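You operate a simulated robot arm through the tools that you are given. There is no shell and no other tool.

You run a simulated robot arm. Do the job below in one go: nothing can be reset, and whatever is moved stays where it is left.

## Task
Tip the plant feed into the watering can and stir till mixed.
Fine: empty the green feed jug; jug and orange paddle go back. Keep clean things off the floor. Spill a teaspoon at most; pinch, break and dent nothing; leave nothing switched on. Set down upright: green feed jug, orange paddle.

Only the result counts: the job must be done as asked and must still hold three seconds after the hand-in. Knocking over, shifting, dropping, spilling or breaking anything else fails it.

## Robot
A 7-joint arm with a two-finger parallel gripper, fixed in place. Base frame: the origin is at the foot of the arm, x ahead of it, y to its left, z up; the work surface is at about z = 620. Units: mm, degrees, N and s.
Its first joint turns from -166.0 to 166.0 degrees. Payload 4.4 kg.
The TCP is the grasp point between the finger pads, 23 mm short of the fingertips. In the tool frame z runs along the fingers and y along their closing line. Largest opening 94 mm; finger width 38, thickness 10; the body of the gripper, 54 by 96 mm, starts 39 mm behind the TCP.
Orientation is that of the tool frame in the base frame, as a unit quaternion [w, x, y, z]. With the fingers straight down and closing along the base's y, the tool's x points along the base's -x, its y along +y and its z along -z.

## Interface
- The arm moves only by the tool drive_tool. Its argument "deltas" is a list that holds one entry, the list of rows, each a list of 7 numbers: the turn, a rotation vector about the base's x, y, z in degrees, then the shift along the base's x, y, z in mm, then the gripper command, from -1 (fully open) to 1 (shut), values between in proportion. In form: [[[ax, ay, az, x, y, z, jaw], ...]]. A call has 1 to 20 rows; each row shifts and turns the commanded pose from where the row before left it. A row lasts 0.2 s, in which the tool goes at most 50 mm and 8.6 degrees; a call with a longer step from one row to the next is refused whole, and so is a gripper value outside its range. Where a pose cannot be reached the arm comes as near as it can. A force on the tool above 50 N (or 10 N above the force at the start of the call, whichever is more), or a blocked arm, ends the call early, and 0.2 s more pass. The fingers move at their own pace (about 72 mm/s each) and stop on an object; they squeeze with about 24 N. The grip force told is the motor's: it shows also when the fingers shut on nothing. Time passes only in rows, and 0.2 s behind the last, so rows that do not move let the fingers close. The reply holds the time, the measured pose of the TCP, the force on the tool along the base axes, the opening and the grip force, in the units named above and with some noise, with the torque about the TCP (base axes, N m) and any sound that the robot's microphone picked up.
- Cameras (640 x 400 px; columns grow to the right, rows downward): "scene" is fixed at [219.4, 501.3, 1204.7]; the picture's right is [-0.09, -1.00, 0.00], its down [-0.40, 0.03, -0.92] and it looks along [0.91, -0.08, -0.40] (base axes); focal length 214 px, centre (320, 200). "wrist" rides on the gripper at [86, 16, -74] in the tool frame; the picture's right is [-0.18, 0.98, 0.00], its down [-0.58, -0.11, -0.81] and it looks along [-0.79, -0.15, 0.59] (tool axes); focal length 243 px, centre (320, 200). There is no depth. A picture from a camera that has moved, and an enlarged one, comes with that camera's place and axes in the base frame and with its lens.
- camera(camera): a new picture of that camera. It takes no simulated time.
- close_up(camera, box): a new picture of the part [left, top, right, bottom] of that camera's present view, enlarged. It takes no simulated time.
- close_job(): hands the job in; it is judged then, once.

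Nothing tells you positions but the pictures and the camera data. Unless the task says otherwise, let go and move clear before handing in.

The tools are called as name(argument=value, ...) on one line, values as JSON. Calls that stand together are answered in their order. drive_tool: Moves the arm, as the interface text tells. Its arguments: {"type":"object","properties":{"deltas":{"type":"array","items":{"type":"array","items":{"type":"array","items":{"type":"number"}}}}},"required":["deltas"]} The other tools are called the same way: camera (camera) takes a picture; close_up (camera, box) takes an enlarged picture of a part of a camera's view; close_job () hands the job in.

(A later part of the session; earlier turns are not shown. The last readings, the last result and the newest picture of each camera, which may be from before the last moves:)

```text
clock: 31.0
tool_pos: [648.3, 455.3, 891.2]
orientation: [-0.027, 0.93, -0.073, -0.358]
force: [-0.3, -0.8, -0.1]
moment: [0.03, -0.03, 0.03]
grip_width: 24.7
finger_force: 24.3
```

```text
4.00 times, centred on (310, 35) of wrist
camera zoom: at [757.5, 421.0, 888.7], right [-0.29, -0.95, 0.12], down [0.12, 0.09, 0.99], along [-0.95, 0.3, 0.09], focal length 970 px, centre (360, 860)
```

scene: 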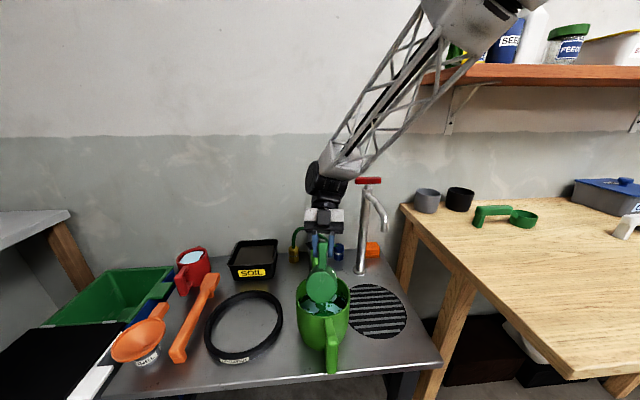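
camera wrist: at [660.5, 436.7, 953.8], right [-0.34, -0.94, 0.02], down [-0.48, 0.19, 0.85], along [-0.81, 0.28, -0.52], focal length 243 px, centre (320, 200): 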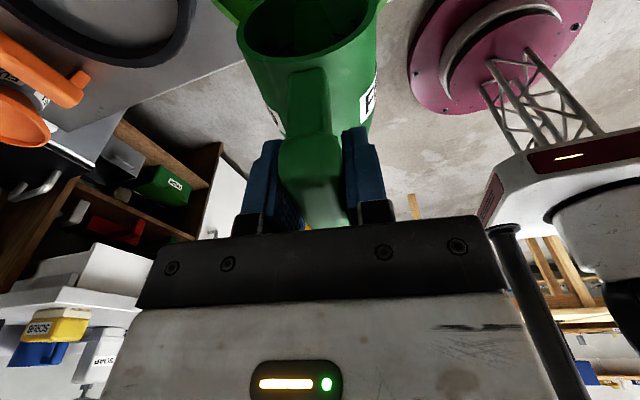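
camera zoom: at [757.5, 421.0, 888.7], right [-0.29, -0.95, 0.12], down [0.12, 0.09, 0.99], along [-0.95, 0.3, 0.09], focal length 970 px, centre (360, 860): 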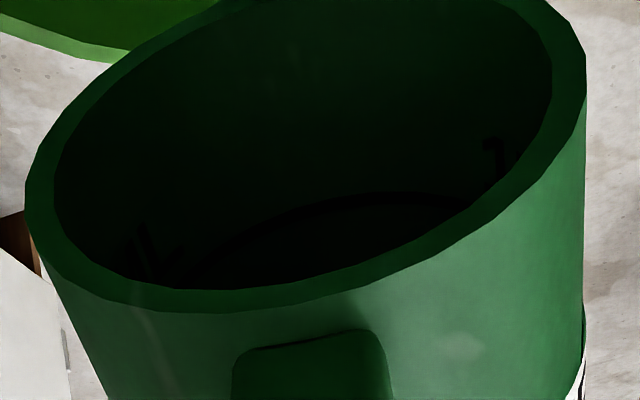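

The inside looks empty. I'll rotate the jug back upright while keeping its spout over the can so any last drip lands inside.

drive_tool(deltas=[[[-0.952, -6.027, 0, -12.6, 2, 0, 1], [-0.952, -6.027, 0, -12.7, 2, 0, 1], [-0.952, -6.027, 0, -12.6, 2, 0, 1], [-0.952, -6.027, 0, -12.5, 2, 0, 1], [-0.952, -6.027, 0, -12.3, 2, 0, 1], [-0.952, -6.027, 0, -11.9, 1.9, 0, 1], [-0.952, -6.027, 0, -11.4, 1.8, 0, 1], [-0.952, -6.027, 0, -10.6, 1.7, 0, 1], [-0.952, -6.027, 0, -9.9, 1.6, 0, 1], [-0.952, -6.027, 0, -8.9, 1.4, 0, 1], [-0.952, -6.027, 0, -7.7, 1.2, 4, 1], [-0.952, -6.027, 0, -6.8, 1.1, 5, 1], [-0.952, -6.027, 0, -5.6, 0.9, 6, 1], [-0.952, -6.027, 0, -4.2, 0.7, 7, 1], [-0.952, -6.027, 0, -3.1, 0.5, 8, 1], [-0.952, -6.027, 0, -1.7, 0.3, 8, 1], [-0.952, -6.027, 0, -0.4, 0.1, 8, 1], [-0.952, -6.027, 0, 1, -0.2, 8, 1], [-0.952, -6.027, 0, 2.3, -0.4, 6, 1], [-0.952, -6.027, 0, 3.8, -0.6, 4, 1]]])

camera(camera="wrist")

close_up(camera="wrist", box=[220, 0, 420, 130])

```text
clock: 35.2
tool_pos: [510.1, 476.9, 956.3]
orientation: [0.049, 0.763, -0.061, 0.641]
force: [0.5, 0.4, -0.9]
moment: [0.01, 0.03, 0.0]
grip_width: 24.6
finger_force: 23.9
```

```text
taken
camera wrist: at [448.9, 470.1, 1054.1], right [-0.18, -0.97, -0.18], down [-0.87, 0.25, -0.43], along [0.47, 0.08, -0.88], focal length 243 px, centre (320, 200)
```

wrist: 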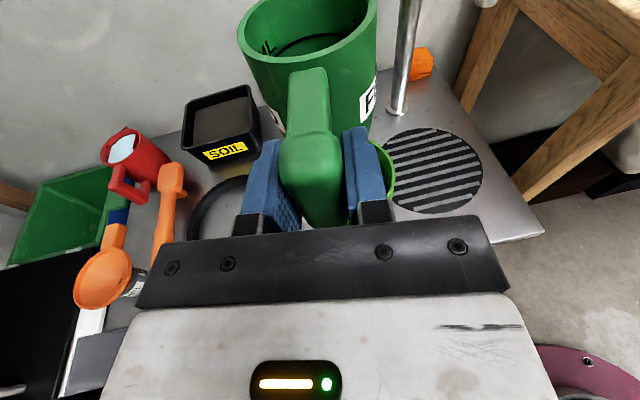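

```text
3.08 times, centred on (320, 65) of wrist
camera zoom: at [448.9, 470.1, 1054.1], right [-0.18, -0.97, -0.18], down [-0.87, 0.25, -0.43], along [0.47, 0.08, -0.88], focal length 746 px, centre (320, 615)
```

zoom: 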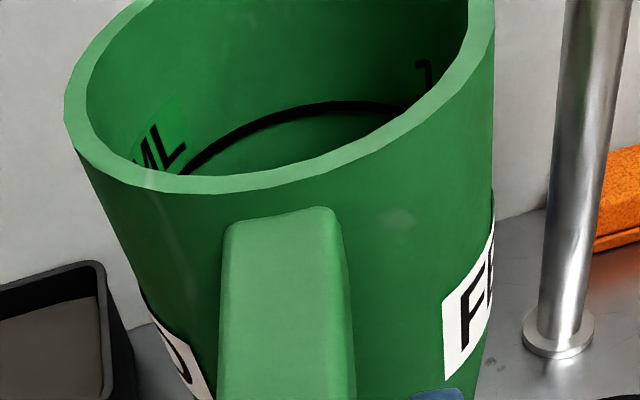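

The jug is upright again. I'll carry it back over its original spot and lower it to about 10 mm above the bench.

drive_tool(deltas=[[[0, 0, 0, 2.1, 6.7, 0, 1], [0, 0, 0, 4.3, 13.4, 0, 1], [0, 0, 0, 6.4, 20.1, 0, 1], [0, 0, 0, 7.8, 24.4, 0, 1], [0, 0, 0, 8.5, 26.7, 0, 1], [0, 0, 0, 9.2, 28.8, 0, 1], [0, 0, 0, 9.2, 28.8, 0, 1], [0, 0, 0, 8.5, 26.7, 0, 1], [0, 0, 0, 7.8, 24.4, 0, 1], [0, 0, 0, 6.4, 20.1, 0, 1], [0, 0, 0, 4.3, 13.4, 0, 1], [0, 0, 0, 2.1, 6.7, 0, 1]]])

drive_tool(deltas=[[[0, 0, 0, 0, 0, -8, 1], [0, 0, 0, 0, 0, -16, 1], [0, 0, 0, 0, 0, -25, 1], [0, 0, 0, 0, 0, -32, 1], [0, 0, 0, 0, 0, -35, 1], [0, 0, 0, 0, 0, -35, 1], [0, 0, 0, 0, 0, -35, 1], [0, 0, 0, 0, 0, -32, 1], [0, 0, 0, 0, 0, -25, 1], [0, 0, 0, 0, 0, -16, 1], [0, 0, 0, 0, 0, -9, 1], [0, 0, 0, 0, 0, -5, 1]]])

camera(camera="wrist")

```text
clock: 37.8
tool_pos: [586.2, 717.9, 955.3]
orientation: [0.049, 0.764, -0.06, 0.641]
force: [0.6, 0.9, -0.6]
moment: [0.04, 0.05, 0.02]
grip_width: 24.7
finger_force: 24.2
```

```text
clock: 40.4
tool_pos: [587.9, 717.7, 681.0]
orientation: [0.051, 0.763, -0.061, 0.641]
force: [-0.7, -0.4, -0.7]
moment: [0.02, 0.02, 0.0]
grip_width: 24.6
finger_force: 24.2
```

```text
taken
camera wrist: at [526.2, 711.1, 779.6], right [-0.18, -0.97, -0.18], down [-0.87, 0.25, -0.43], along [0.46, 0.08, -0.88], focal length 243 px, centre (320, 200)
```

wrist: 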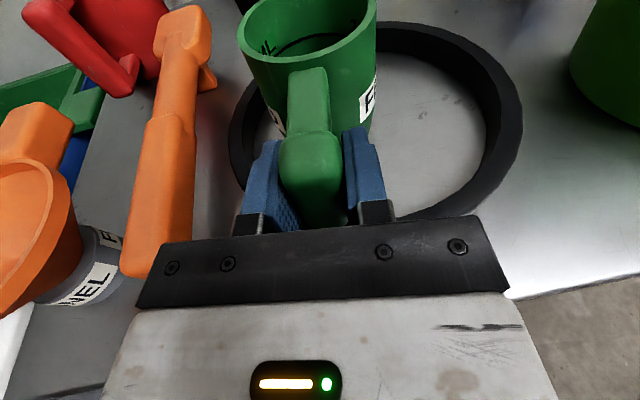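

drive_tool(deltas=[[[0, 0, 0, -0.5, 0, -2, 1], [0, 0, 0, 0, 0, -2, 1], [0, 0, 0, 0, 0, -1.5, 1], [0, 0, 0, 0, 0, -1, 1], [0, 0, 0, 0, 0, -0.5, 1]]])

```text
clock: 41.6
tool_pos: [586.0, 717.8, 674.8]
orientation: [0.05, 0.764, -0.061, 0.64]
force: [0.3, 0.2, -1.0]
moment: [0.01, 0.04, 0.01]
grip_width: 24.7
finger_force: 23.8
```

drive_tool(deltas=[[[0, 0, 0, 0, 0, -0.7, 1], [0, 0, 0, 0, 0, -0.6, 1], [0, 0, 0, 0, 0, 0, 1]]])

close_up(camera="wrist", box=[220, 0, 420, 230])

```text
clock: 42.4
tool_pos: [586.3, 717.1, 675.2]
orientation: [0.049, 0.764, -0.06, 0.641]
force: [-0.5, -0.5, -0.8]
moment: [0.0, 0.03, -0.01]
grip_width: 24.6
finger_force: 23.9
```

```text
1.74 times, centred on (320, 115) of wrist
camera zoom: at [525.1, 710.1, 772.2], right [-0.18, -0.97, -0.18], down [-0.87, 0.25, -0.43], along [0.46, 0.08, -0.88], focal length 422 px, centre (320, 348)
```

zoom: 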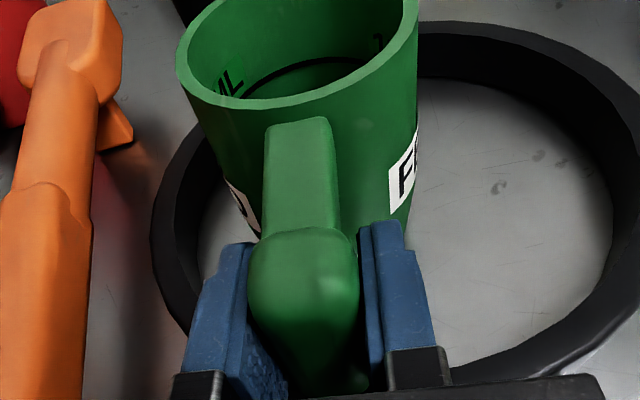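

drive_tool(deltas=[[[0, 0, 0, 0, 0, -0.6, 1], [0, 0, 0, 0, 0, -0.6, 1], [0, 0, 0, 0, 0, 0, 1]]])

```text
clock: 43.2
tool_pos: [586.8, 717.2, 672.6]
orientation: [0.048, 0.764, -0.059, 0.641]
force: [-0.8, 0.1, 2.7]
moment: [-0.11, -0.14, -0.06]
grip_width: 24.9
finger_force: 23.6
```

Contact with the bench is felt. I'll release and back straight out along the approach direction.

drive_tool(deltas=[[[0, 0, 0, 0, 0, 0, 0.3], [0, 0, 0, 0, 0, 0, -0.3], [0, 0, 0, 0, 0, 0, -0.3], [0, 0, 0, 0, 0, 0, -0.3]]])

close_up(camera="wrist", box=[220, 0, 420, 230])

```text
clock: 44.2
tool_pos: [586.1, 716.9, 672.2]
orientation: [0.049, 0.764, -0.06, 0.641]
force: [0.1, -0.5, 0.7]
moment: [0.02, 0.0, 0.0]
grip_width: 61.2
finger_force: 0.0
```

```text
1.74 times, centred on (320, 115) of wrist
camera zoom: at [525.3, 710.2, 770.8], right [-0.18, -0.97, -0.18], down [-0.87, 0.25, -0.43], along [0.46, 0.08, -0.88], focal length 422 px, centre (320, 348)
```

zoom: 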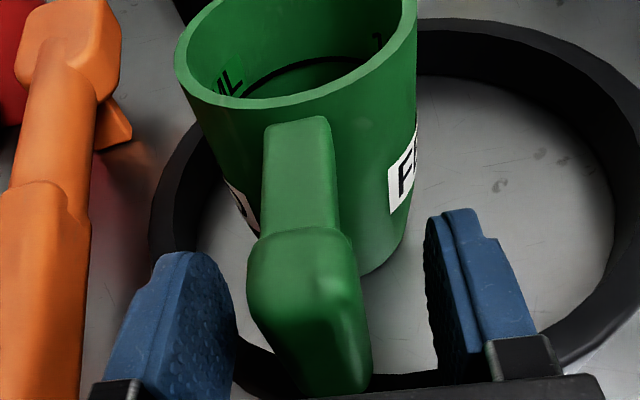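

drive_tool(deltas=[[[0, 0, 0, -10, 1.6, 0, -0.3], [0, 0, 0, -18, 2.8, 0, -0.3], [0, 0, 0, -20, 3.1, 0, -0.3], [0, 0, 0, -20, 3.1, 0, -0.3], [0, 0, 0, -20, 3.1, 5, -0.3], [0, 0, 0, -10, 1.6, 25, -0.3], [0, 0, 0, 0, 0, 35, -0.3], [0, 0, 0, 0, 0, 40, -0.3], [0, 0, 0, 0, 0, 40, -0.3], [0, 0, 0, 0, 0, 40, -0.3], [0, 0, 0, 0, 0, 40, -0.3], [0, 0, 0, 0, 0, 30, -0.3]]])

camera(camera="wrist")

```text
clock: 46.8
tool_pos: [487.4, 734.0, 928.5]
orientation: [0.05, 0.764, -0.06, 0.64]
force: [-0.2, -0.2, -1.0]
moment: [0.04, -0.03, 0.02]
grip_width: 61.1
finger_force: 0.0
```

```text
taken
camera wrist: at [427.0, 726.4, 1026.6], right [-0.18, -0.97, -0.18], down [-0.87, 0.25, -0.43], along [0.46, 0.08, -0.88], focal length 243 px, centre (320, 200)
```

wrist: 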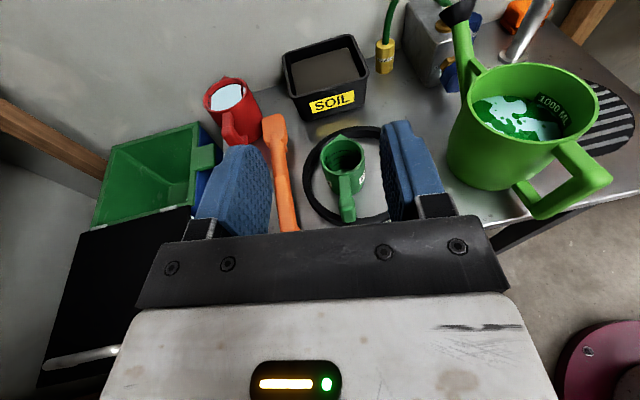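

The jug is back in place upright and the can shows green feed on the water. I'll shift the camera forward a bit to check the jug is empty.

drive_tool(deltas=[[[0, 0, 0, 25, 0, 10, -1], [0, 0, 0, 25, 0, 10, -1], [0, 0, 0, 8, 0, 5, -1]]])

close_up(camera="wrist", box=[300, 130, 420, 220])

camera(camera="wrist")

```text
clock: 47.6
tool_pos: [548.2, 731.7, 953.6]
orientation: [0.05, 0.764, -0.061, 0.641]
force: [0.0, -0.1, 0.7]
moment: [0.01, 0.0, 0.04]
grip_width: 93.9
finger_force: 0.0
```

```text
4.44 times, centred on (360, 175) of wrist
camera zoom: at [486.2, 724.8, 1050.8], right [-0.18, -0.97, -0.18], down [-0.87, 0.25, -0.43], along [0.46, 0.08, -0.88], focal length 1078 px, centre (142, 311)
```

zoom: 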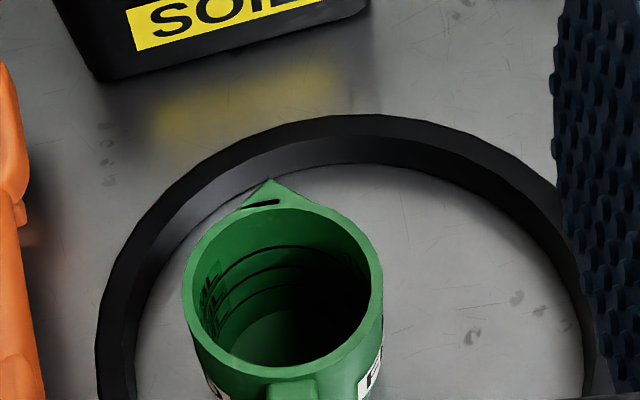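

```text
taken
camera wrist: at [486.2, 724.8, 1050.8], right [-0.18, -0.97, -0.18], down [-0.87, 0.25, -0.43], along [0.46, 0.08, -0.88], focal length 243 px, centre (320, 200)
```

wrist: 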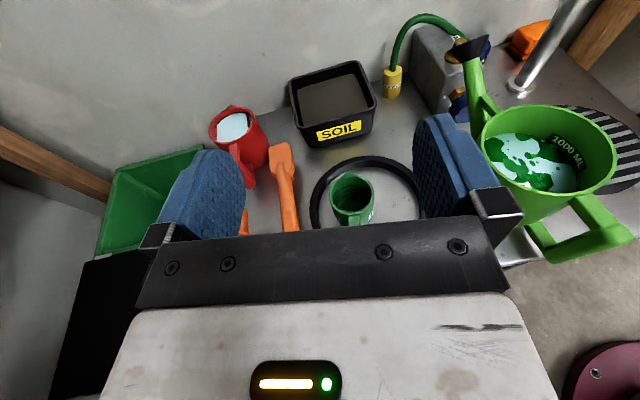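

The jug is empty and upright in its place. Next is the paddle, but the funnel rim is close beside its handle, so I need an accurate top view. I'll pitch the tool to about 48° and hover over the paddle and funnel to measure.

drive_tool(deltas=[[[0, 0, 5.7, -4, 9.7, 0, -0.6], [0, 0, 5.7, -4, 9.7, 0, -0.6], [-0.32, 7.59, 0, -4, 9.7, 0, -0.6], [-0.32, 7.59, 0, -4, 9.7, 0, -0.6], [-0.32, 7.59, 0, -4, 9.7, 0, -0.6], [-0.32, 7.59, 0, -4, 9.7, 0, -0.6], [-0.32, 7.59, 0, -4, 9.7, 0, -0.6]]])

camera(camera="wrist")

close_up(camera="wrist", box=[180, 0, 400, 140])

```text
clock: 49.2
tool_pos: [519.1, 800.6, 950.8]
orientation: [-0.008, 0.934, 0.019, 0.358]
force: [-0.1, 0.4, -0.6]
moment: [0.01, -0.01, 0.02]
grip_width: 75.4
finger_force: 0.1
```

```text
taken
camera wrist: at [533.1, 785.4, 1064.5], right [-0.1, -0.99, -0.12], down [-0.97, 0.07, 0.21], along [-0.2, 0.14, -0.97], focal length 243 px, centre (320, 200)
```

wrist: 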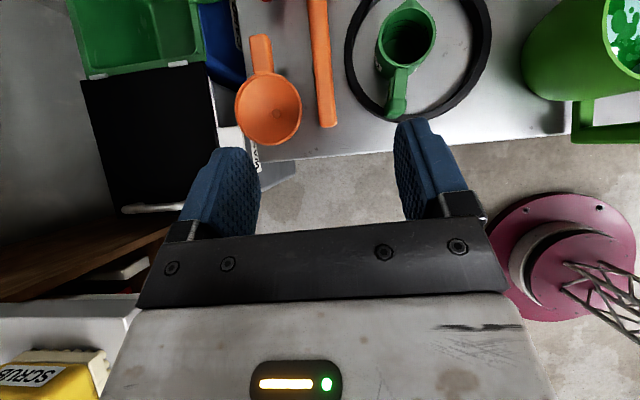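

```text
2.86 times, centred on (290, 70) of wrist
camera zoom: at [533.1, 785.4, 1064.5], right [-0.1, -0.99, -0.12], down [-0.97, 0.07, 0.21], along [-0.2, 0.14, -0.97], focal length 693 px, centre (406, 571)
```

zoom: 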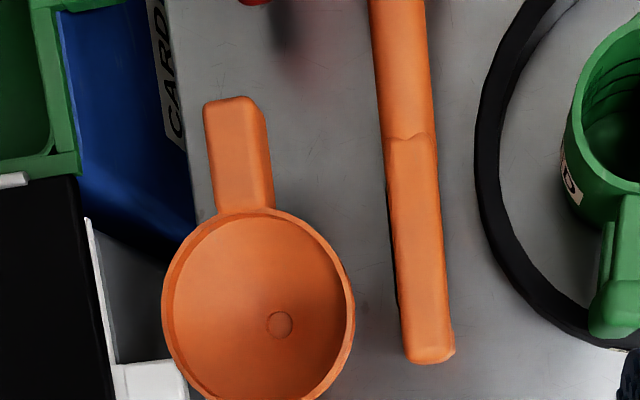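

close_up(camera="wrist", box=[280, 0, 360, 60])

close_up(camera="wrist", box=[280, 60, 360, 140])

close_up(camera="scene", box=[160, 260, 230, 370])

camera(camera="scene")

```text
6.67 times, centred on (320, 30) of wrist
camera zoom: at [533.1, 785.4, 1064.5], right [-0.1, -0.99, -0.12], down [-0.97, 0.07, 0.21], along [-0.2, 0.14, -0.97], focal length 1618 px, centre (320, 1333)
```

zoom: 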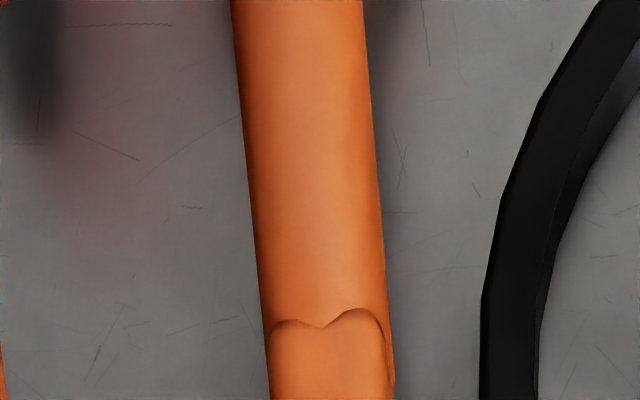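

```text
5.00 times, centred on (320, 100) of wrist
camera zoom: at [533.1, 785.4, 1064.5], right [-0.1, -0.99, -0.12], down [-0.97, 0.07, 0.21], along [-0.2, 0.14, -0.97], focal length 1213 px, centre (320, 700)
```

zoom: 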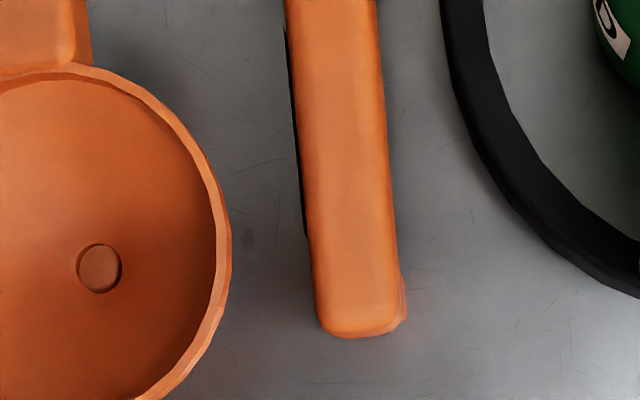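

```text
3.64 times, centred on (195, 315) of scene
camera zoom: at [219.4, 501.3, 1204.7], right [-0.09, -1.0, 0.0], down [-0.4, 0.03, -0.92], along [0.91, -0.08, -0.4], focal length 780 px, centre (774, -218)
```

zoom: 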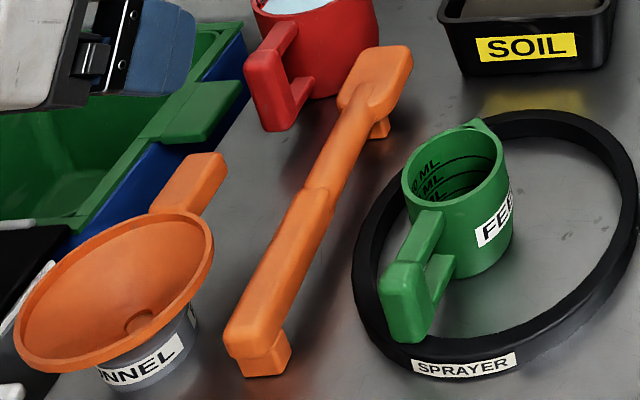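

```text
taken
```

scene: 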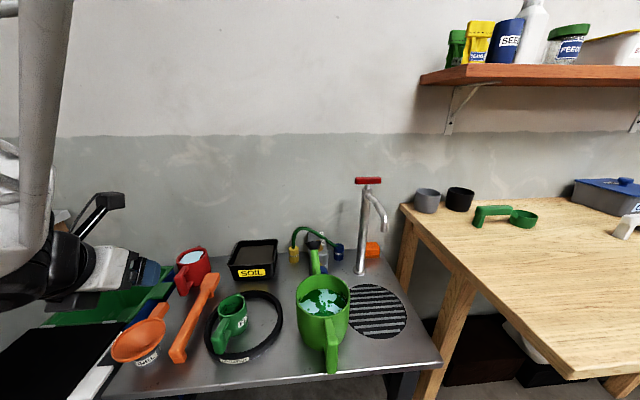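

The top view shows the funnel rim centred near (600, 903) with about 50 mm radius, leaving roughly 17 mm between its rim and the paddle handle. A shallow, forward-pointing grasp at the handle end, near x≈590, keeps the gripper body in front of the funnel. I'll set up that orientation at a high standoff first.

drive_tool(deltas=[[[0, 0, -3.1, -6, 2, -10, -0.2], [-0.09, -7.2, 0, -8, 3, -15, -0.2], [-0.09, -7.2, 0, -8, 3, -15, -0.2], [-0.09, -7.2, 0, -8, 3, -20, -0.2], [-0.09, -7.2, 0, -8, 3, -20, -0.2], [-0.09, -7.2, 0, -8, 4, -20, -0.2]]])

camera(camera="wrist")

close_up(camera="wrist", box=[200, 60, 420, 220])

```text
clock: 50.6
tool_pos: [472.9, 819.1, 852.4]
orientation: [0.003, 0.776, -0.006, 0.631]
force: [0.6, -0.4, 1.1]
moment: [0.01, 0.02, -0.01]
grip_width: 56.1
finger_force: 0.1
```

```text
taken
camera wrist: at [416.3, 804.0, 952.6], right [-0.05, -0.98, -0.18], down [-0.91, 0.12, -0.4], along [0.42, 0.15, -0.9], focal length 243 px, centre (320, 200)
```

wrist: 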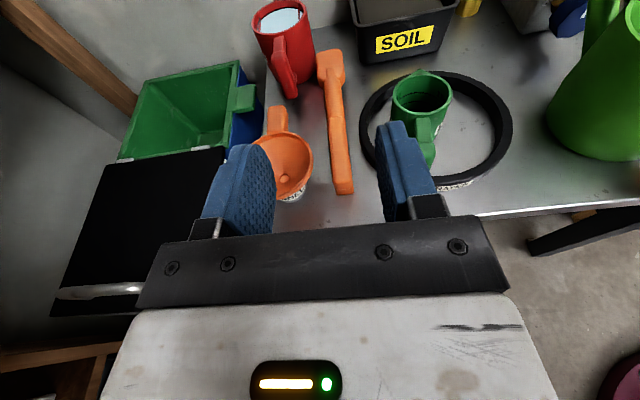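

```text
2.50 times, centred on (310, 140) of wrist
camera zoom: at [416.3, 804.0, 952.6], right [-0.05, -0.98, -0.18], down [-0.91, 0.12, -0.4], along [0.42, 0.15, -0.9], focal length 606 px, centre (345, 350)
```

zoom: 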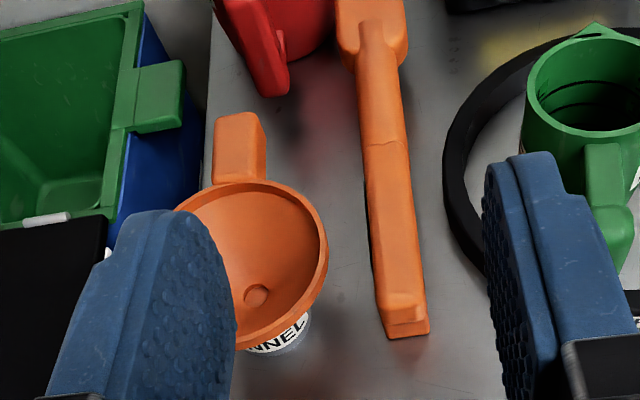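

The handle end is at about (567, 820), and the paddle axis is practically along x. I'll descend to a standoff just short of the handle end with the jaw partly closed for side clearance.

drive_tool(deltas=[[[0, 0, 0, 7, 0.2, -35, -0.05], [0, 0, 0, 7, 0.2, -40, -0.05], [0, 0, 0, 7, 0.2, -40, -0.05], [0, 0, 0, 7, 0.2, -35, -0.05], [0, 0, 0, 7, 0.2, -20, -0.05]]])

camera(camera="wrist")

close_up(camera="wrist", box=[220, 80, 420, 220])

```text
clock: 51.8
tool_pos: [507.2, 820.2, 681.9]
orientation: [0.003, 0.777, -0.005, 0.63]
force: [0.8, 0.1, 0.2]
moment: [-0.01, 0.03, -0.01]
grip_width: 49.5
finger_force: 0.1
```

```text
taken
camera wrist: at [450.7, 804.4, 781.9], right [-0.05, -0.98, -0.18], down [-0.91, 0.12, -0.4], along [0.42, 0.15, -0.9], focal length 243 px, centre (320, 200)
```

wrist: 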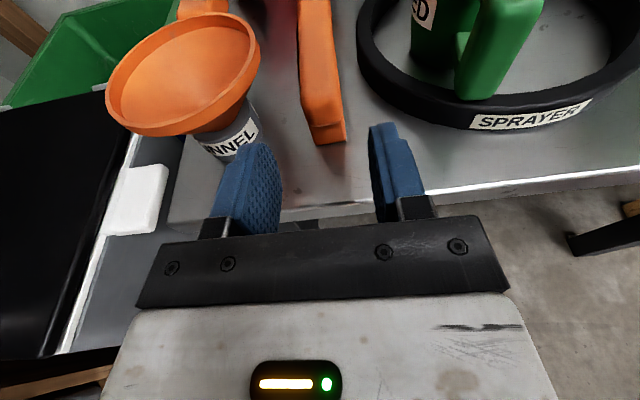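

```text
2.86 times, centred on (320, 150) of wrist
camera zoom: at [450.7, 804.4, 781.9], right [-0.05, -0.98, -0.18], down [-0.91, 0.12, -0.4], along [0.42, 0.15, -0.9], focal length 693 px, centre (320, 343)
```

zoom: 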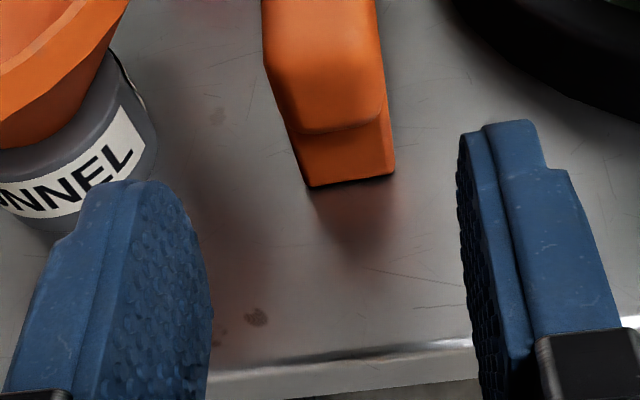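

Alignment looks good, with the handle centred between the fingers and the funnel clear on the left. I'll drop to handle height and advance slowly in two stages.

drive_tool(deltas=[[[0, 0, 0, 0, 0, -12, -0.05], [0, 0, 0, 3, 0, -12, -0.05], [0, 0, 0, 15, 0, 0, -0.05], [0, 0, 0, 15, 0, 0, -0.05], [0, 0, 0, 13, 0, 0, -0.05]]])

camera(camera="wrist")

close_up(camera="wrist", box=[200, 80, 420, 230])

```text
clock: 53.0
tool_pos: [553.3, 818.7, 658.0]
orientation: [0.003, 0.777, -0.005, 0.63]
force: [0.7, 0.0, 0.4]
moment: [-0.03, 0.01, 0.0]
grip_width: 49.0
finger_force: 0.1
```

```text
taken
camera wrist: at [497.8, 804.6, 758.7], right [-0.05, -0.98, -0.18], down [-0.91, 0.12, -0.4], along [0.42, 0.14, -0.9], focal length 243 px, centre (320, 200)
```

wrist: 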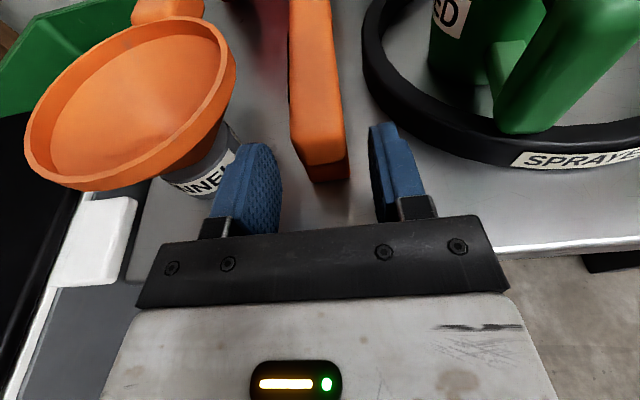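

```text
2.67 times, centred on (310, 155) of wrist
camera zoom: at [497.8, 804.6, 758.7], right [-0.05, -0.98, -0.18], down [-0.91, 0.12, -0.4], along [0.42, 0.14, -0.9], focal length 647 px, centre (347, 320)
```

zoom: 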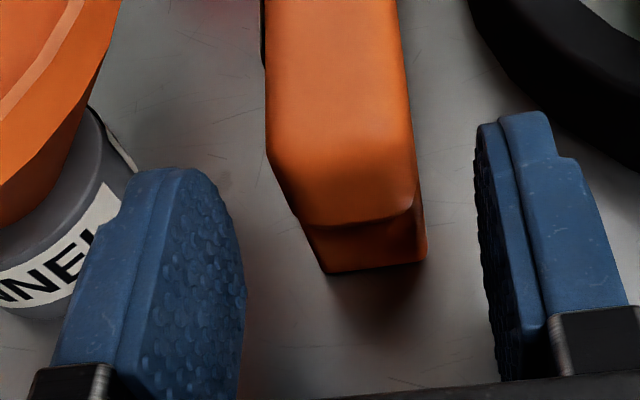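

drive_tool(deltas=[[[0, 0, 0, 12, 0, 0, -0.1], [0, 0, 0, 12, 0.2, 0, -0.1], [0, 0, 0, 10, 0.2, 0, -0.1], [0, 0, 0, 3, 0, 0, -0.1]]])

camera(camera="wrist")

close_up(camera="wrist", box=[200, 80, 420, 230])

```text
clock: 54.0
tool_pos: [589.6, 820.5, 657.0]
orientation: [0.004, 0.776, -0.005, 0.63]
force: [0.1, -0.1, -0.2]
moment: [-0.02, -0.02, 0.03]
grip_width: 51.6
finger_force: 0.1
```

```text
taken
camera wrist: at [534.5, 804.8, 757.9], right [-0.05, -0.98, -0.18], down [-0.91, 0.12, -0.4], along [0.42, 0.14, -0.9], focal length 243 px, centre (320, 200)
```

wrist: 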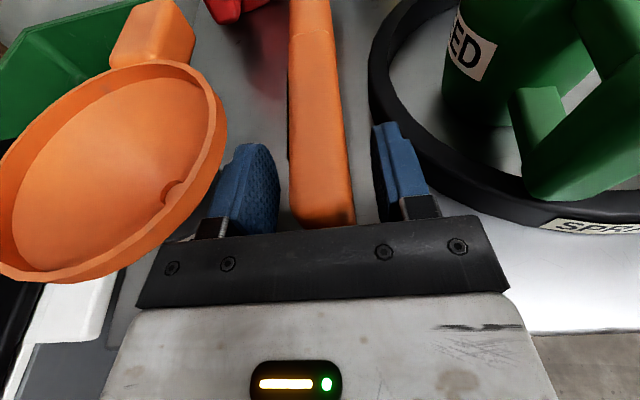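

```text
2.67 times, centred on (310, 155) of wrist
camera zoom: at [534.5, 804.8, 757.9], right [-0.05, -0.98, -0.18], down [-0.91, 0.12, -0.4], along [0.42, 0.14, -0.9], focal length 647 px, centre (347, 320)
```

zoom: 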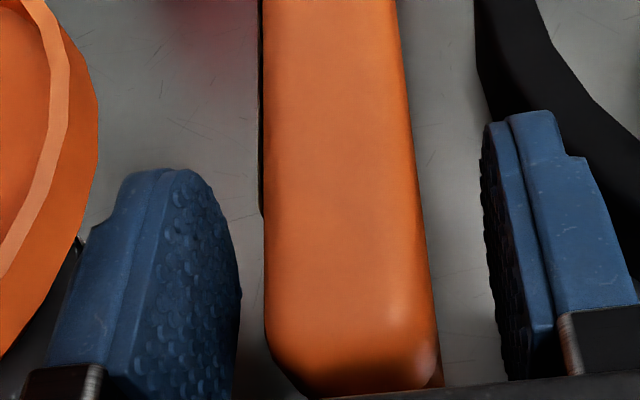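

The handle is between the pads. I'll make a 1 mm lateral correction and close.

drive_tool(deltas=[[[0, 0, 0, 0, -1.3, 0, -0.1], [0, 0, 0, 0, 0, 0, 0.2], [0, 0, 0, 0, 0, 0, 0.5], [0, 0, 0, 0, 0, 0, 1], [0, 0, 0, 0, 0, 0, 1]]])

close_up(camera="wrist", box=[200, 0, 420, 230])

```text
clock: 55.2
tool_pos: [590.8, 819.2, 657.5]
orientation: [0.003, 0.777, -0.005, 0.63]
force: [0.2, -0.3, 0.2]
moment: [-0.03, -0.08, -0.06]
grip_width: 26.8
finger_force: 24.2
```

```text
1.74 times, centred on (310, 115) of wrist
camera zoom: at [534.5, 803.6, 758.4], right [-0.05, -0.98, -0.18], down [-0.91, 0.12, -0.4], along [0.42, 0.14, -0.9], focal length 422 px, centre (337, 348)
```

zoom: 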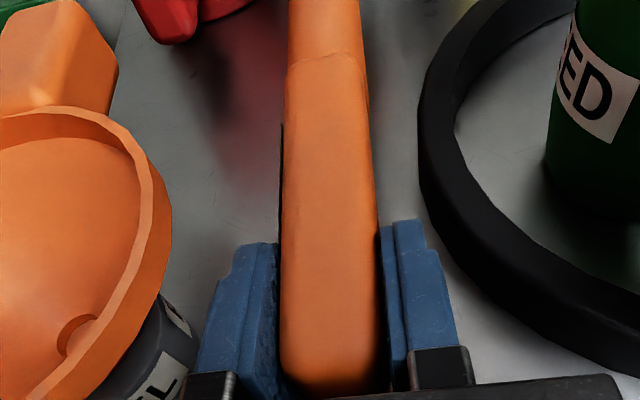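

The grip is firm at 26.8 mm. I'll lift gently straight up and check for any droop.

drive_tool(deltas=[[[0, 0, 0, 0, 0, 2, 1], [0, 0, 0, 0, 0, 3, 1], [0, 0, 0, 0, 0, 5, 1], [0, 0, 0, 0, 0, 6, 1], [0, 0, 0, 0, 0, 4, 1]]])

camera(camera="wrist")

close_up(camera="wrist", box=[200, 0, 420, 230])

```text
clock: 56.4
tool_pos: [590.6, 818.3, 677.8]
orientation: [0.004, 0.777, -0.005, 0.63]
force: [0.0, -0.9, -0.1]
moment: [0.0, 0.08, 0.03]
grip_width: 26.6
finger_force: 24.2
```

```text
taken
camera wrist: at [534.5, 803.1, 778.6], right [-0.05, -0.98, -0.18], down [-0.91, 0.12, -0.4], along [0.42, 0.14, -0.9], focal length 243 px, centre (320, 200)
```

wrist: 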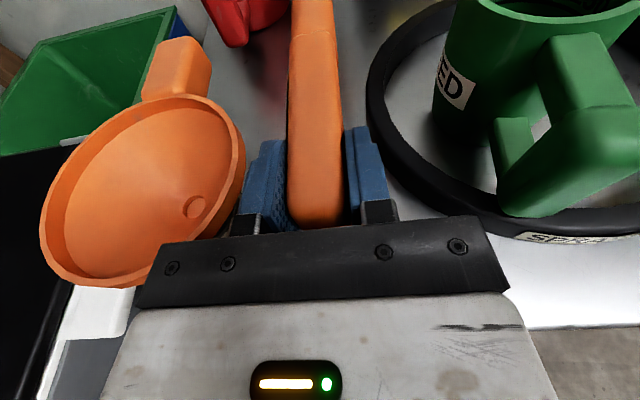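

```text
1.74 times, centred on (310, 115) of wrist
camera zoom: at [534.5, 803.1, 778.6], right [-0.05, -0.98, -0.18], down [-0.91, 0.12, -0.4], along [0.42, 0.14, -0.9], focal length 422 px, centre (337, 348)
```

zoom: 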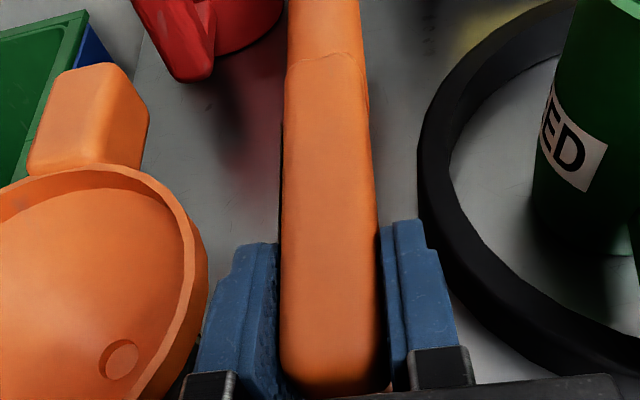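

The paddle is held rigidly with no droop. I'll lift it high, clear of everything.

drive_tool(deltas=[[[0, 0, 0, 0, 0, 10, 1], [0, 0, 0, 0, 0, 20, 1], [0, 0, 0, 0, 0, 30, 1], [0, 0, 0, 0, 0, 40, 1], [0, 0, 0, 0, 0, 45, 1], [0, 0, 0, 0, 0, 45, 1], [0, 0, 0, 0, 0, 45, 1], [0, 0, 0, 0, 0, 40, 1], [0, 0, 0, 0, 0, 35, 1], [0, 0, 0, 0, 0, 25, 1], [0, 0, 0, 0, 0, 15, 1], [0, 0, 0, 0, 0, 12, 1]]])

camera(camera="wrist")

camera(camera="scene")

```text
clock: 59.0
tool_pos: [588.8, 817.6, 1041.4]
orientation: [0.004, 0.777, -0.006, 0.629]
force: [0.1, -0.5, -0.7]
moment: [0.0, 0.1, -0.03]
grip_width: 26.7
finger_force: 24.2
```

```text
taken
camera wrist: at [534.0, 802.7, 1141.6], right [-0.05, -0.98, -0.18], down [-0.91, 0.12, -0.4], along [0.42, 0.14, -0.9], focal length 243 px, centre (320, 200)
```

wrist: 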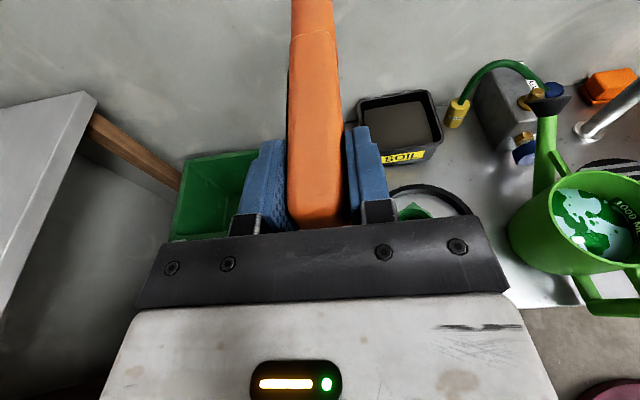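

```text
taken
```

scene: 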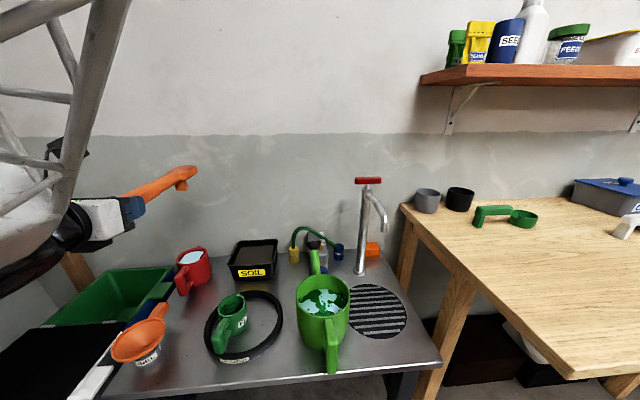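

Next I'll carry the paddle, still horizontal and high, to a spot in front of the can.

drive_tool(deltas=[[[0, 0, 0, -3.0, -9.7, 0, 1], [0, 0, 0, -6.1, -19.3, 0, 1], [0, 0, 0, -9.1, -29.0, 0, 1], [0, 0, 0, -11.1, -35.4, 0, 1], [0, 0, 0, -12.1, -38.6, 0, 1], [0, 0, 0, -13.1, -41.9, 0, 1], [0, 0, 0, -13.1, -41.9, 0, 1], [0, 0, 0, -12.1, -38.6, 0, 1], [0, 0, 0, -11.1, -35.4, 0, 1], [0, 0, 0, -9.1, -29.0, 0, 1], [0, 0, 0, -6.1, -19.3, 0, 1], [0, 0, 0, -3.0, -9.7, 0, 1]]])

drive_tool(deltas=[[[0, 4, 0, 0, 0, 0, 1], [0, 7.5, 0, 0, 0, 0, 1], [0, 8, 0, 0, 0, 0, 1], [0, 8, 0, 0, 0, 0, 1], [0, 8, 0, 0, 0, 0, 1], [0, 8, 0, 0, 0, 0, 1], [0, 8, 0, 0, 0, 0, 1], [0, 8, 0, 0, 0, 0, 1], [0, 8, 0, 0, 0, 0, 1], [0, 8, 0, 0, 0, 0, 1], [0, 7.5, 0, 0, 0, 0, 1], [0, 7, 0, 0, 0, 0, 1]]])

camera(camera="wrist")

camera(camera="scene")

```text
clock: 61.6
tool_pos: [480.8, 469.6, 1040.4]
orientation: [0.002, 0.777, -0.004, 0.63]
force: [-0.4, 0.6, -1.3]
moment: [-0.02, 0.06, -0.02]
grip_width: 26.9
finger_force: 24.1
```

```text
clock: 64.2
tool_pos: [480.8, 470.5, 1040.6]
orientation: [0.005, 0.995, -0.001, -0.105]
force: [-0.4, 0.8, -0.7]
moment: [-0.01, -0.01, 0.01]
grip_width: 26.6
finger_force: 24.2
```

```text
taken
camera wrist: at [580.3, 454.9, 1096.0], right [-0.18, -0.98, 0.05], down [-0.4, 0.12, 0.91], along [-0.9, 0.14, -0.42], focal length 243 px, centre (320, 200)
```

wrist: 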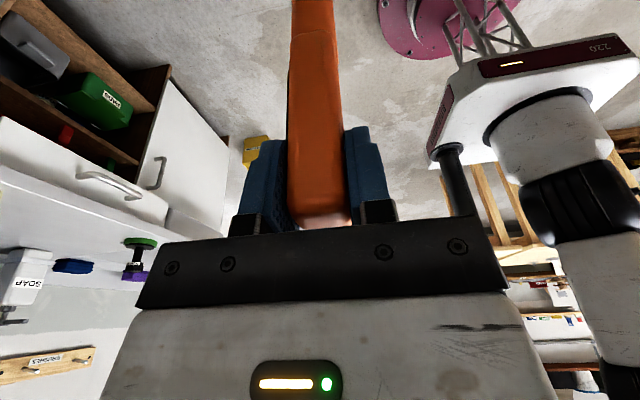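

```text
taken
```

scene: 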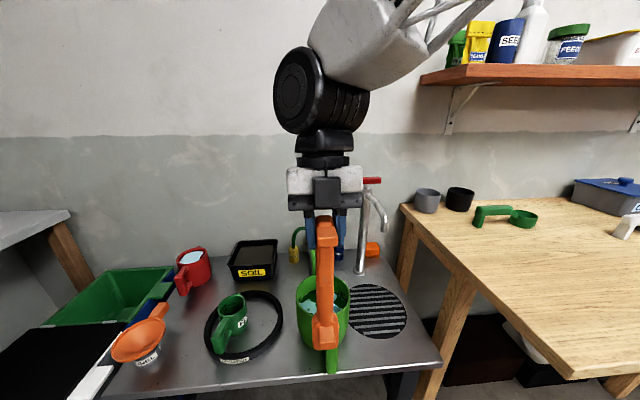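

close_up(camera="scene", box=[280, 200, 380, 380])

close_up(camera="scene", box=[290, 300, 360, 360])

```text
2.22 times, centred on (330, 290) of scene
camera zoom: at [219.4, 501.3, 1204.7], right [-0.09, -1.0, 0.0], down [-0.4, 0.03, -0.92], along [0.91, -0.08, -0.4], focal length 477 px, centre (298, 0)
```

zoom: 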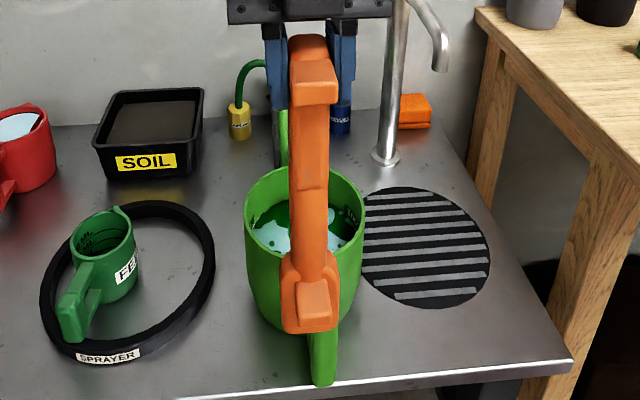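

```text
6.67 times, centred on (325, 330) of scene
camera zoom: at [219.4, 501.3, 1204.7], right [-0.09, -1.0, 0.0], down [-0.4, 0.03, -0.92], along [0.91, -0.08, -0.4], focal length 1430 px, centre (287, -667)
```

zoom: 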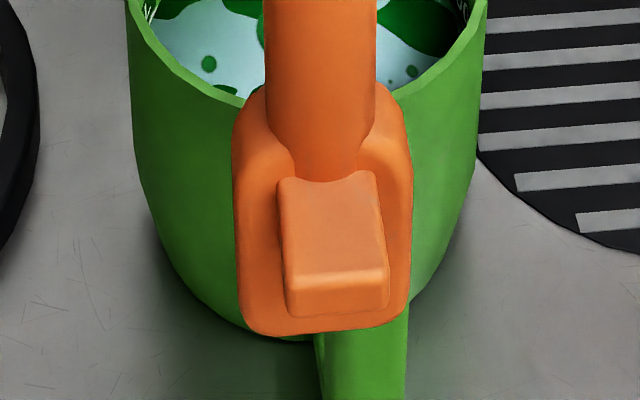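

The paddle hangs vertically with its blade tip about 265 mm below the grip, and the blade is about 51 mm wide. I'll raise it slightly and move it over the can's centre.

drive_tool(deltas=[[[0, 0, 0, 3, 0, 8, 1], [0, 0, 0, 10, -0.5, 8, 1], [0, 0, 0, 20, -1.5, 2, 1], [0, 0, 0, 28, -2, 0, 1], [0, 0, 0, 30, -2, 0, 1], [0, 0, 0, 28, -2, 0, 1], [0, 0, 0, 22, -1.5, 0, 1], [0, 0, 0, 12, -0.5, 0, 1], [0, 0, 0, 3, 0, 0, 1]]])

close_up(camera="scene", box=[270, 190, 380, 370])

close_up(camera="scene", box=[290, 250, 360, 320])

camera(camera="wrist")

```text
clock: 66.2
tool_pos: [635.9, 460.8, 1059.3]
orientation: [0.005, 0.994, -0.002, -0.105]
force: [0.0, -0.1, 0.2]
moment: [0.01, 0.01, 0.0]
grip_width: 26.9
finger_force: 24.6
```

```text
2.22 times, centred on (325, 280) of scene
camera zoom: at [219.4, 501.3, 1204.7], right [-0.09, -1.0, 0.0], down [-0.4, 0.03, -0.92], along [0.91, -0.08, -0.4], focal length 477 px, centre (309, 22)
```

zoom: 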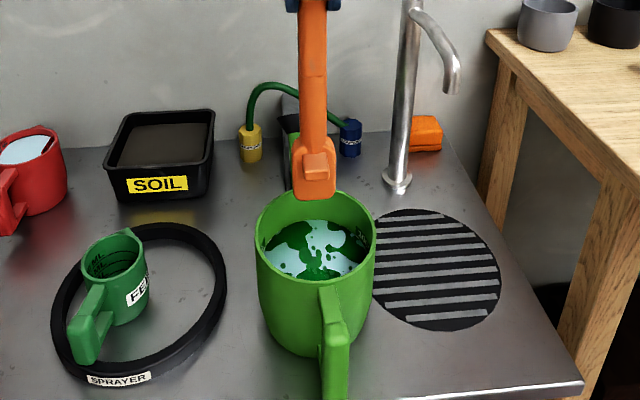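

```text
5.71 times, centred on (325, 285) of scene
camera zoom: at [219.4, 501.3, 1204.7], right [-0.09, -1.0, 0.0], down [-0.4, 0.03, -0.92], along [0.91, -0.08, -0.4], focal length 1226 px, centre (291, -286)
```

zoom: 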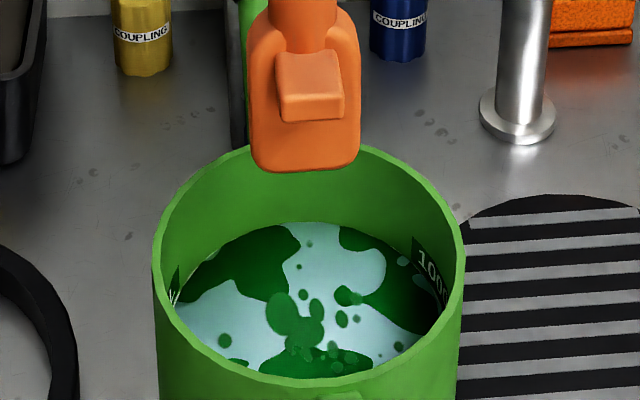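

```text
taken
camera wrist: at [736.2, 445.5, 1113.6], right [-0.18, -0.98, 0.05], down [-0.4, 0.12, 0.91], along [-0.9, 0.14, -0.42], focal length 243 px, centre (320, 200)
```

wrist: 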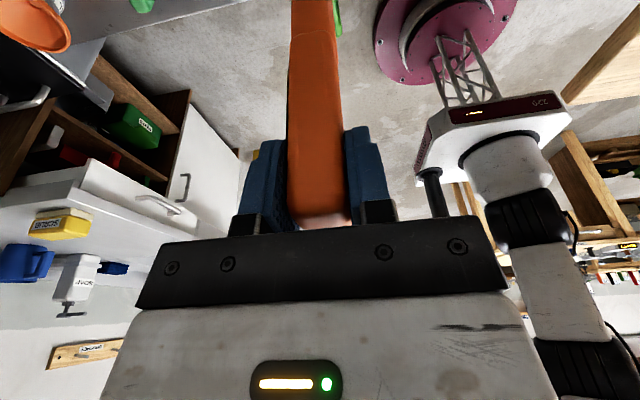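

The blade tip is centred over the can opening at about z≈798, and the rim is centred near (631, 456). I'll lower it in, slowing as it enters the water, to leave about 20 mm above the can floor.

drive_tool(deltas=[[[0, 0, 0, 0, 0, -8, 1], [0, 0, 0, 0, 0, -15, 1], [0, 0, 0, 0, 0, -18, 1], [0, 0, 0, 0, 0, -18, 1], [0, 0, 0, 0, 0, -15, 1], [0, 0, 0, 0, 0, -12, 1], [0, 0, 0, 0, 0, -10, 1], [0, 0, 0, 0, 0, -10, 1], [0, 0, 0, 0, 0, -10, 1]]])

close_up(camera="scene", box=[290, 250, 360, 320])

```text
clock: 68.2
tool_pos: [638.0, 461.4, 942.4]
orientation: [0.007, 0.995, -0.001, -0.103]
force: [0.2, -0.6, -0.6]
moment: [0.0, 0.02, 0.01]
grip_width: 26.7
finger_force: 23.8
```

```text
5.71 times, centred on (325, 285) of scene
camera zoom: at [219.4, 501.3, 1204.7], right [-0.09, -1.0, 0.0], down [-0.4, 0.03, -0.92], along [0.91, -0.08, -0.4], focal length 1226 px, centre (291, -286)
```

zoom: 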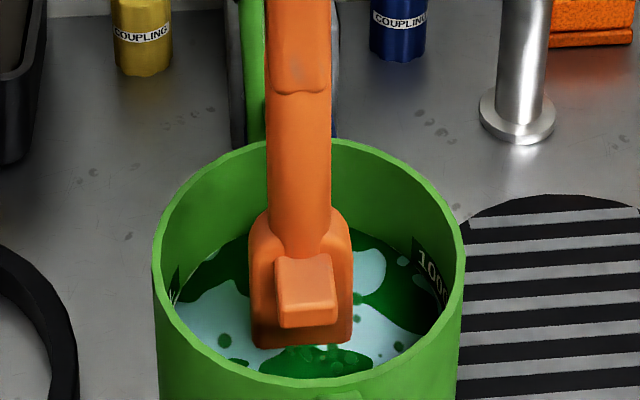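

drive_tool(deltas=[[[0, 0, 0, -0.5, 0, -8, 1], [0, 0, 0, -0.5, 0, -8, 1], [0, 0, 0, 0, 0, -7, 1], [0, 0, 0, 0, 0, -5, 1], [0, 0, 0, 0, 0, -4, 1]]])

close_up(camera="scene", box=[290, 250, 360, 320])

```text
clock: 69.4
tool_pos: [635.3, 461.9, 910.5]
orientation: [0.007, 0.995, -0.001, -0.104]
force: [0.5, 0.0, -0.9]
moment: [-0.03, 0.03, -0.01]
grip_width: 26.8
finger_force: 23.8
```

```text
5.71 times, centred on (325, 285) of scene
camera zoom: at [219.4, 501.3, 1204.7], right [-0.09, -1.0, 0.0], down [-0.4, 0.03, -0.92], along [0.91, -0.08, -0.4], focal length 1226 px, centre (291, -286)
```

zoom: 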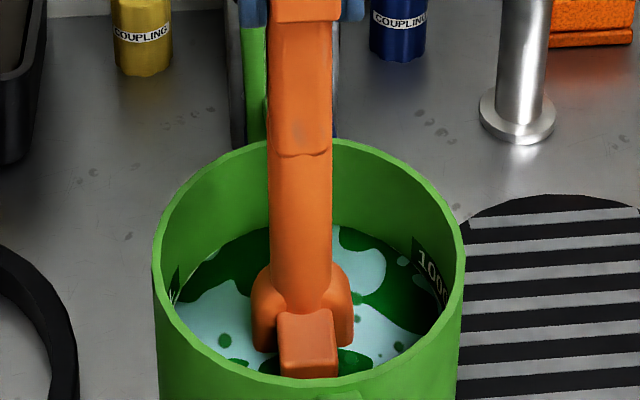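

The blade is submerged without any contact. Because the blade and foot sit on the −x side of the handle, I'll shift about 15 mm in +x to centre them, then start a gentle circular stir of 16 mm radius.

drive_tool(deltas=[[[0, 0, 0, 5, 0, 0, 1], [0, 0, 0, 8, 0, 0, 1], [0, 0, 0, 10, 0, 0, 1], [0, 0, 0, 8, 0, 0, 1], [0, 0, 0, -4.69, 11.31, 0, 1], [0, 0, 0, -11.31, 4.69, 0, 1], [0, 0, 0, -11.31, -4.69, 0, 1], [0, 0, 0, -4.69, -11.31, 0, 1], [0, 0, 0, 4.69, -11.31, 0, 1], [0, 0, 0, 11.31, -4.69, 0, 1], [0, 0, 0, 11.31, 4.69, 0, 1], [0, 0, 0, 4.69, 11.31, 0, 1]]])

close_up(camera="scene", box=[290, 250, 360, 320])

close_up(camera="scene", box=[260, 220, 400, 380])

```text
clock: 72.0
tool_pos: [666.5, 460.7, 911.4]
orientation: [0.006, 0.995, -0.001, -0.104]
force: [1.0, -0.2, -0.6]
moment: [-0.03, 0.03, -0.02]
grip_width: 26.8
finger_force: 24.3
```

```text
5.71 times, centred on (325, 285) of scene
camera zoom: at [219.4, 501.3, 1204.7], right [-0.09, -1.0, 0.0], down [-0.4, 0.03, -0.92], along [0.91, -0.08, -0.4], focal length 1226 px, centre (291, -286)
```

zoom: 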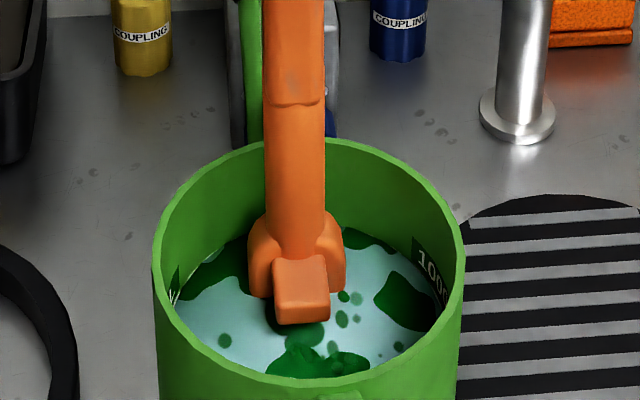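

```text
2.50 times, centred on (330, 300) of scene
camera zoom: at [219.4, 501.3, 1204.7], right [-0.09, -1.0, 0.0], down [-0.4, 0.03, -0.92], along [0.91, -0.08, -0.4], focal length 536 px, centre (295, -50)
```

zoom: 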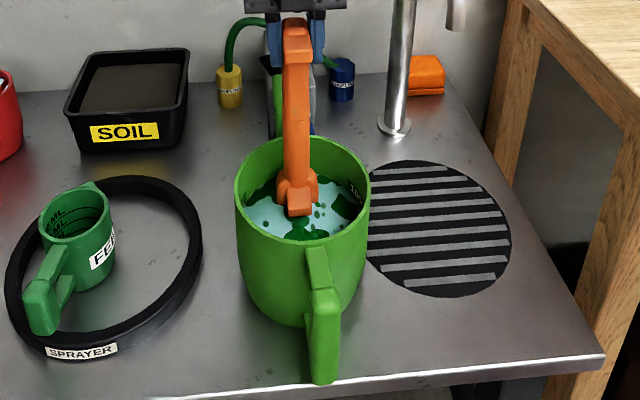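

The can hasn't budged and the green patches are already shrinking. I'll keep stirring.

drive_tool(deltas=[[[0, 0, 0, -4.69, 11.31, 0, 1], [0, 0, 0, -11.31, 4.69, 0, 1], [0, 0, 0, -11.31, -4.69, 0, 1], [0, 0, 0, -4.69, -11.31, 0, 1], [0, 0, 0, 4.69, -11.31, 0, 1], [0, 0, 0, 11.31, -4.69, 0, 1], [0, 0, 0, 11.31, 4.69, 0, 1], [0, 0, 0, 4.69, 11.31, 0, 1], [0, 0, 0, -4.69, 11.31, 0, 1], [0, 0, 0, -11.31, 4.69, 0, 1], [0, 0, 0, -11.31, -4.69, 0, 1], [0, 0, 0, -4.69, -11.31, 0, 1], [0, 0, 0, 4.69, -11.31, 0, 1], [0, 0, 0, 11.31, -4.69, 0, 1], [0, 0, 0, 11.31, 4.69, 0, 1], [0, 0, 0, 4.69, 11.31, 0, 1]]])

close_up(camera="scene", box=[290, 250, 360, 320])

```text
clock: 75.4
tool_pos: [666.6, 461.2, 909.9]
orientation: [0.005, 0.995, -0.001, -0.104]
force: [-0.2, 0.0, -0.3]
moment: [0.03, -0.02, 0.03]
grip_width: 26.8
finger_force: 24.1
```

```text
5.71 times, centred on (325, 285) of scene
camera zoom: at [219.4, 501.3, 1204.7], right [-0.09, -1.0, 0.0], down [-0.4, 0.03, -0.92], along [0.91, -0.08, -0.4], focal length 1226 px, centre (291, -286)
```

zoom: 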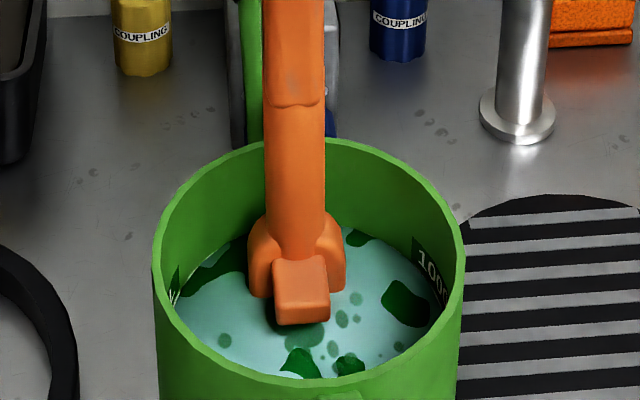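

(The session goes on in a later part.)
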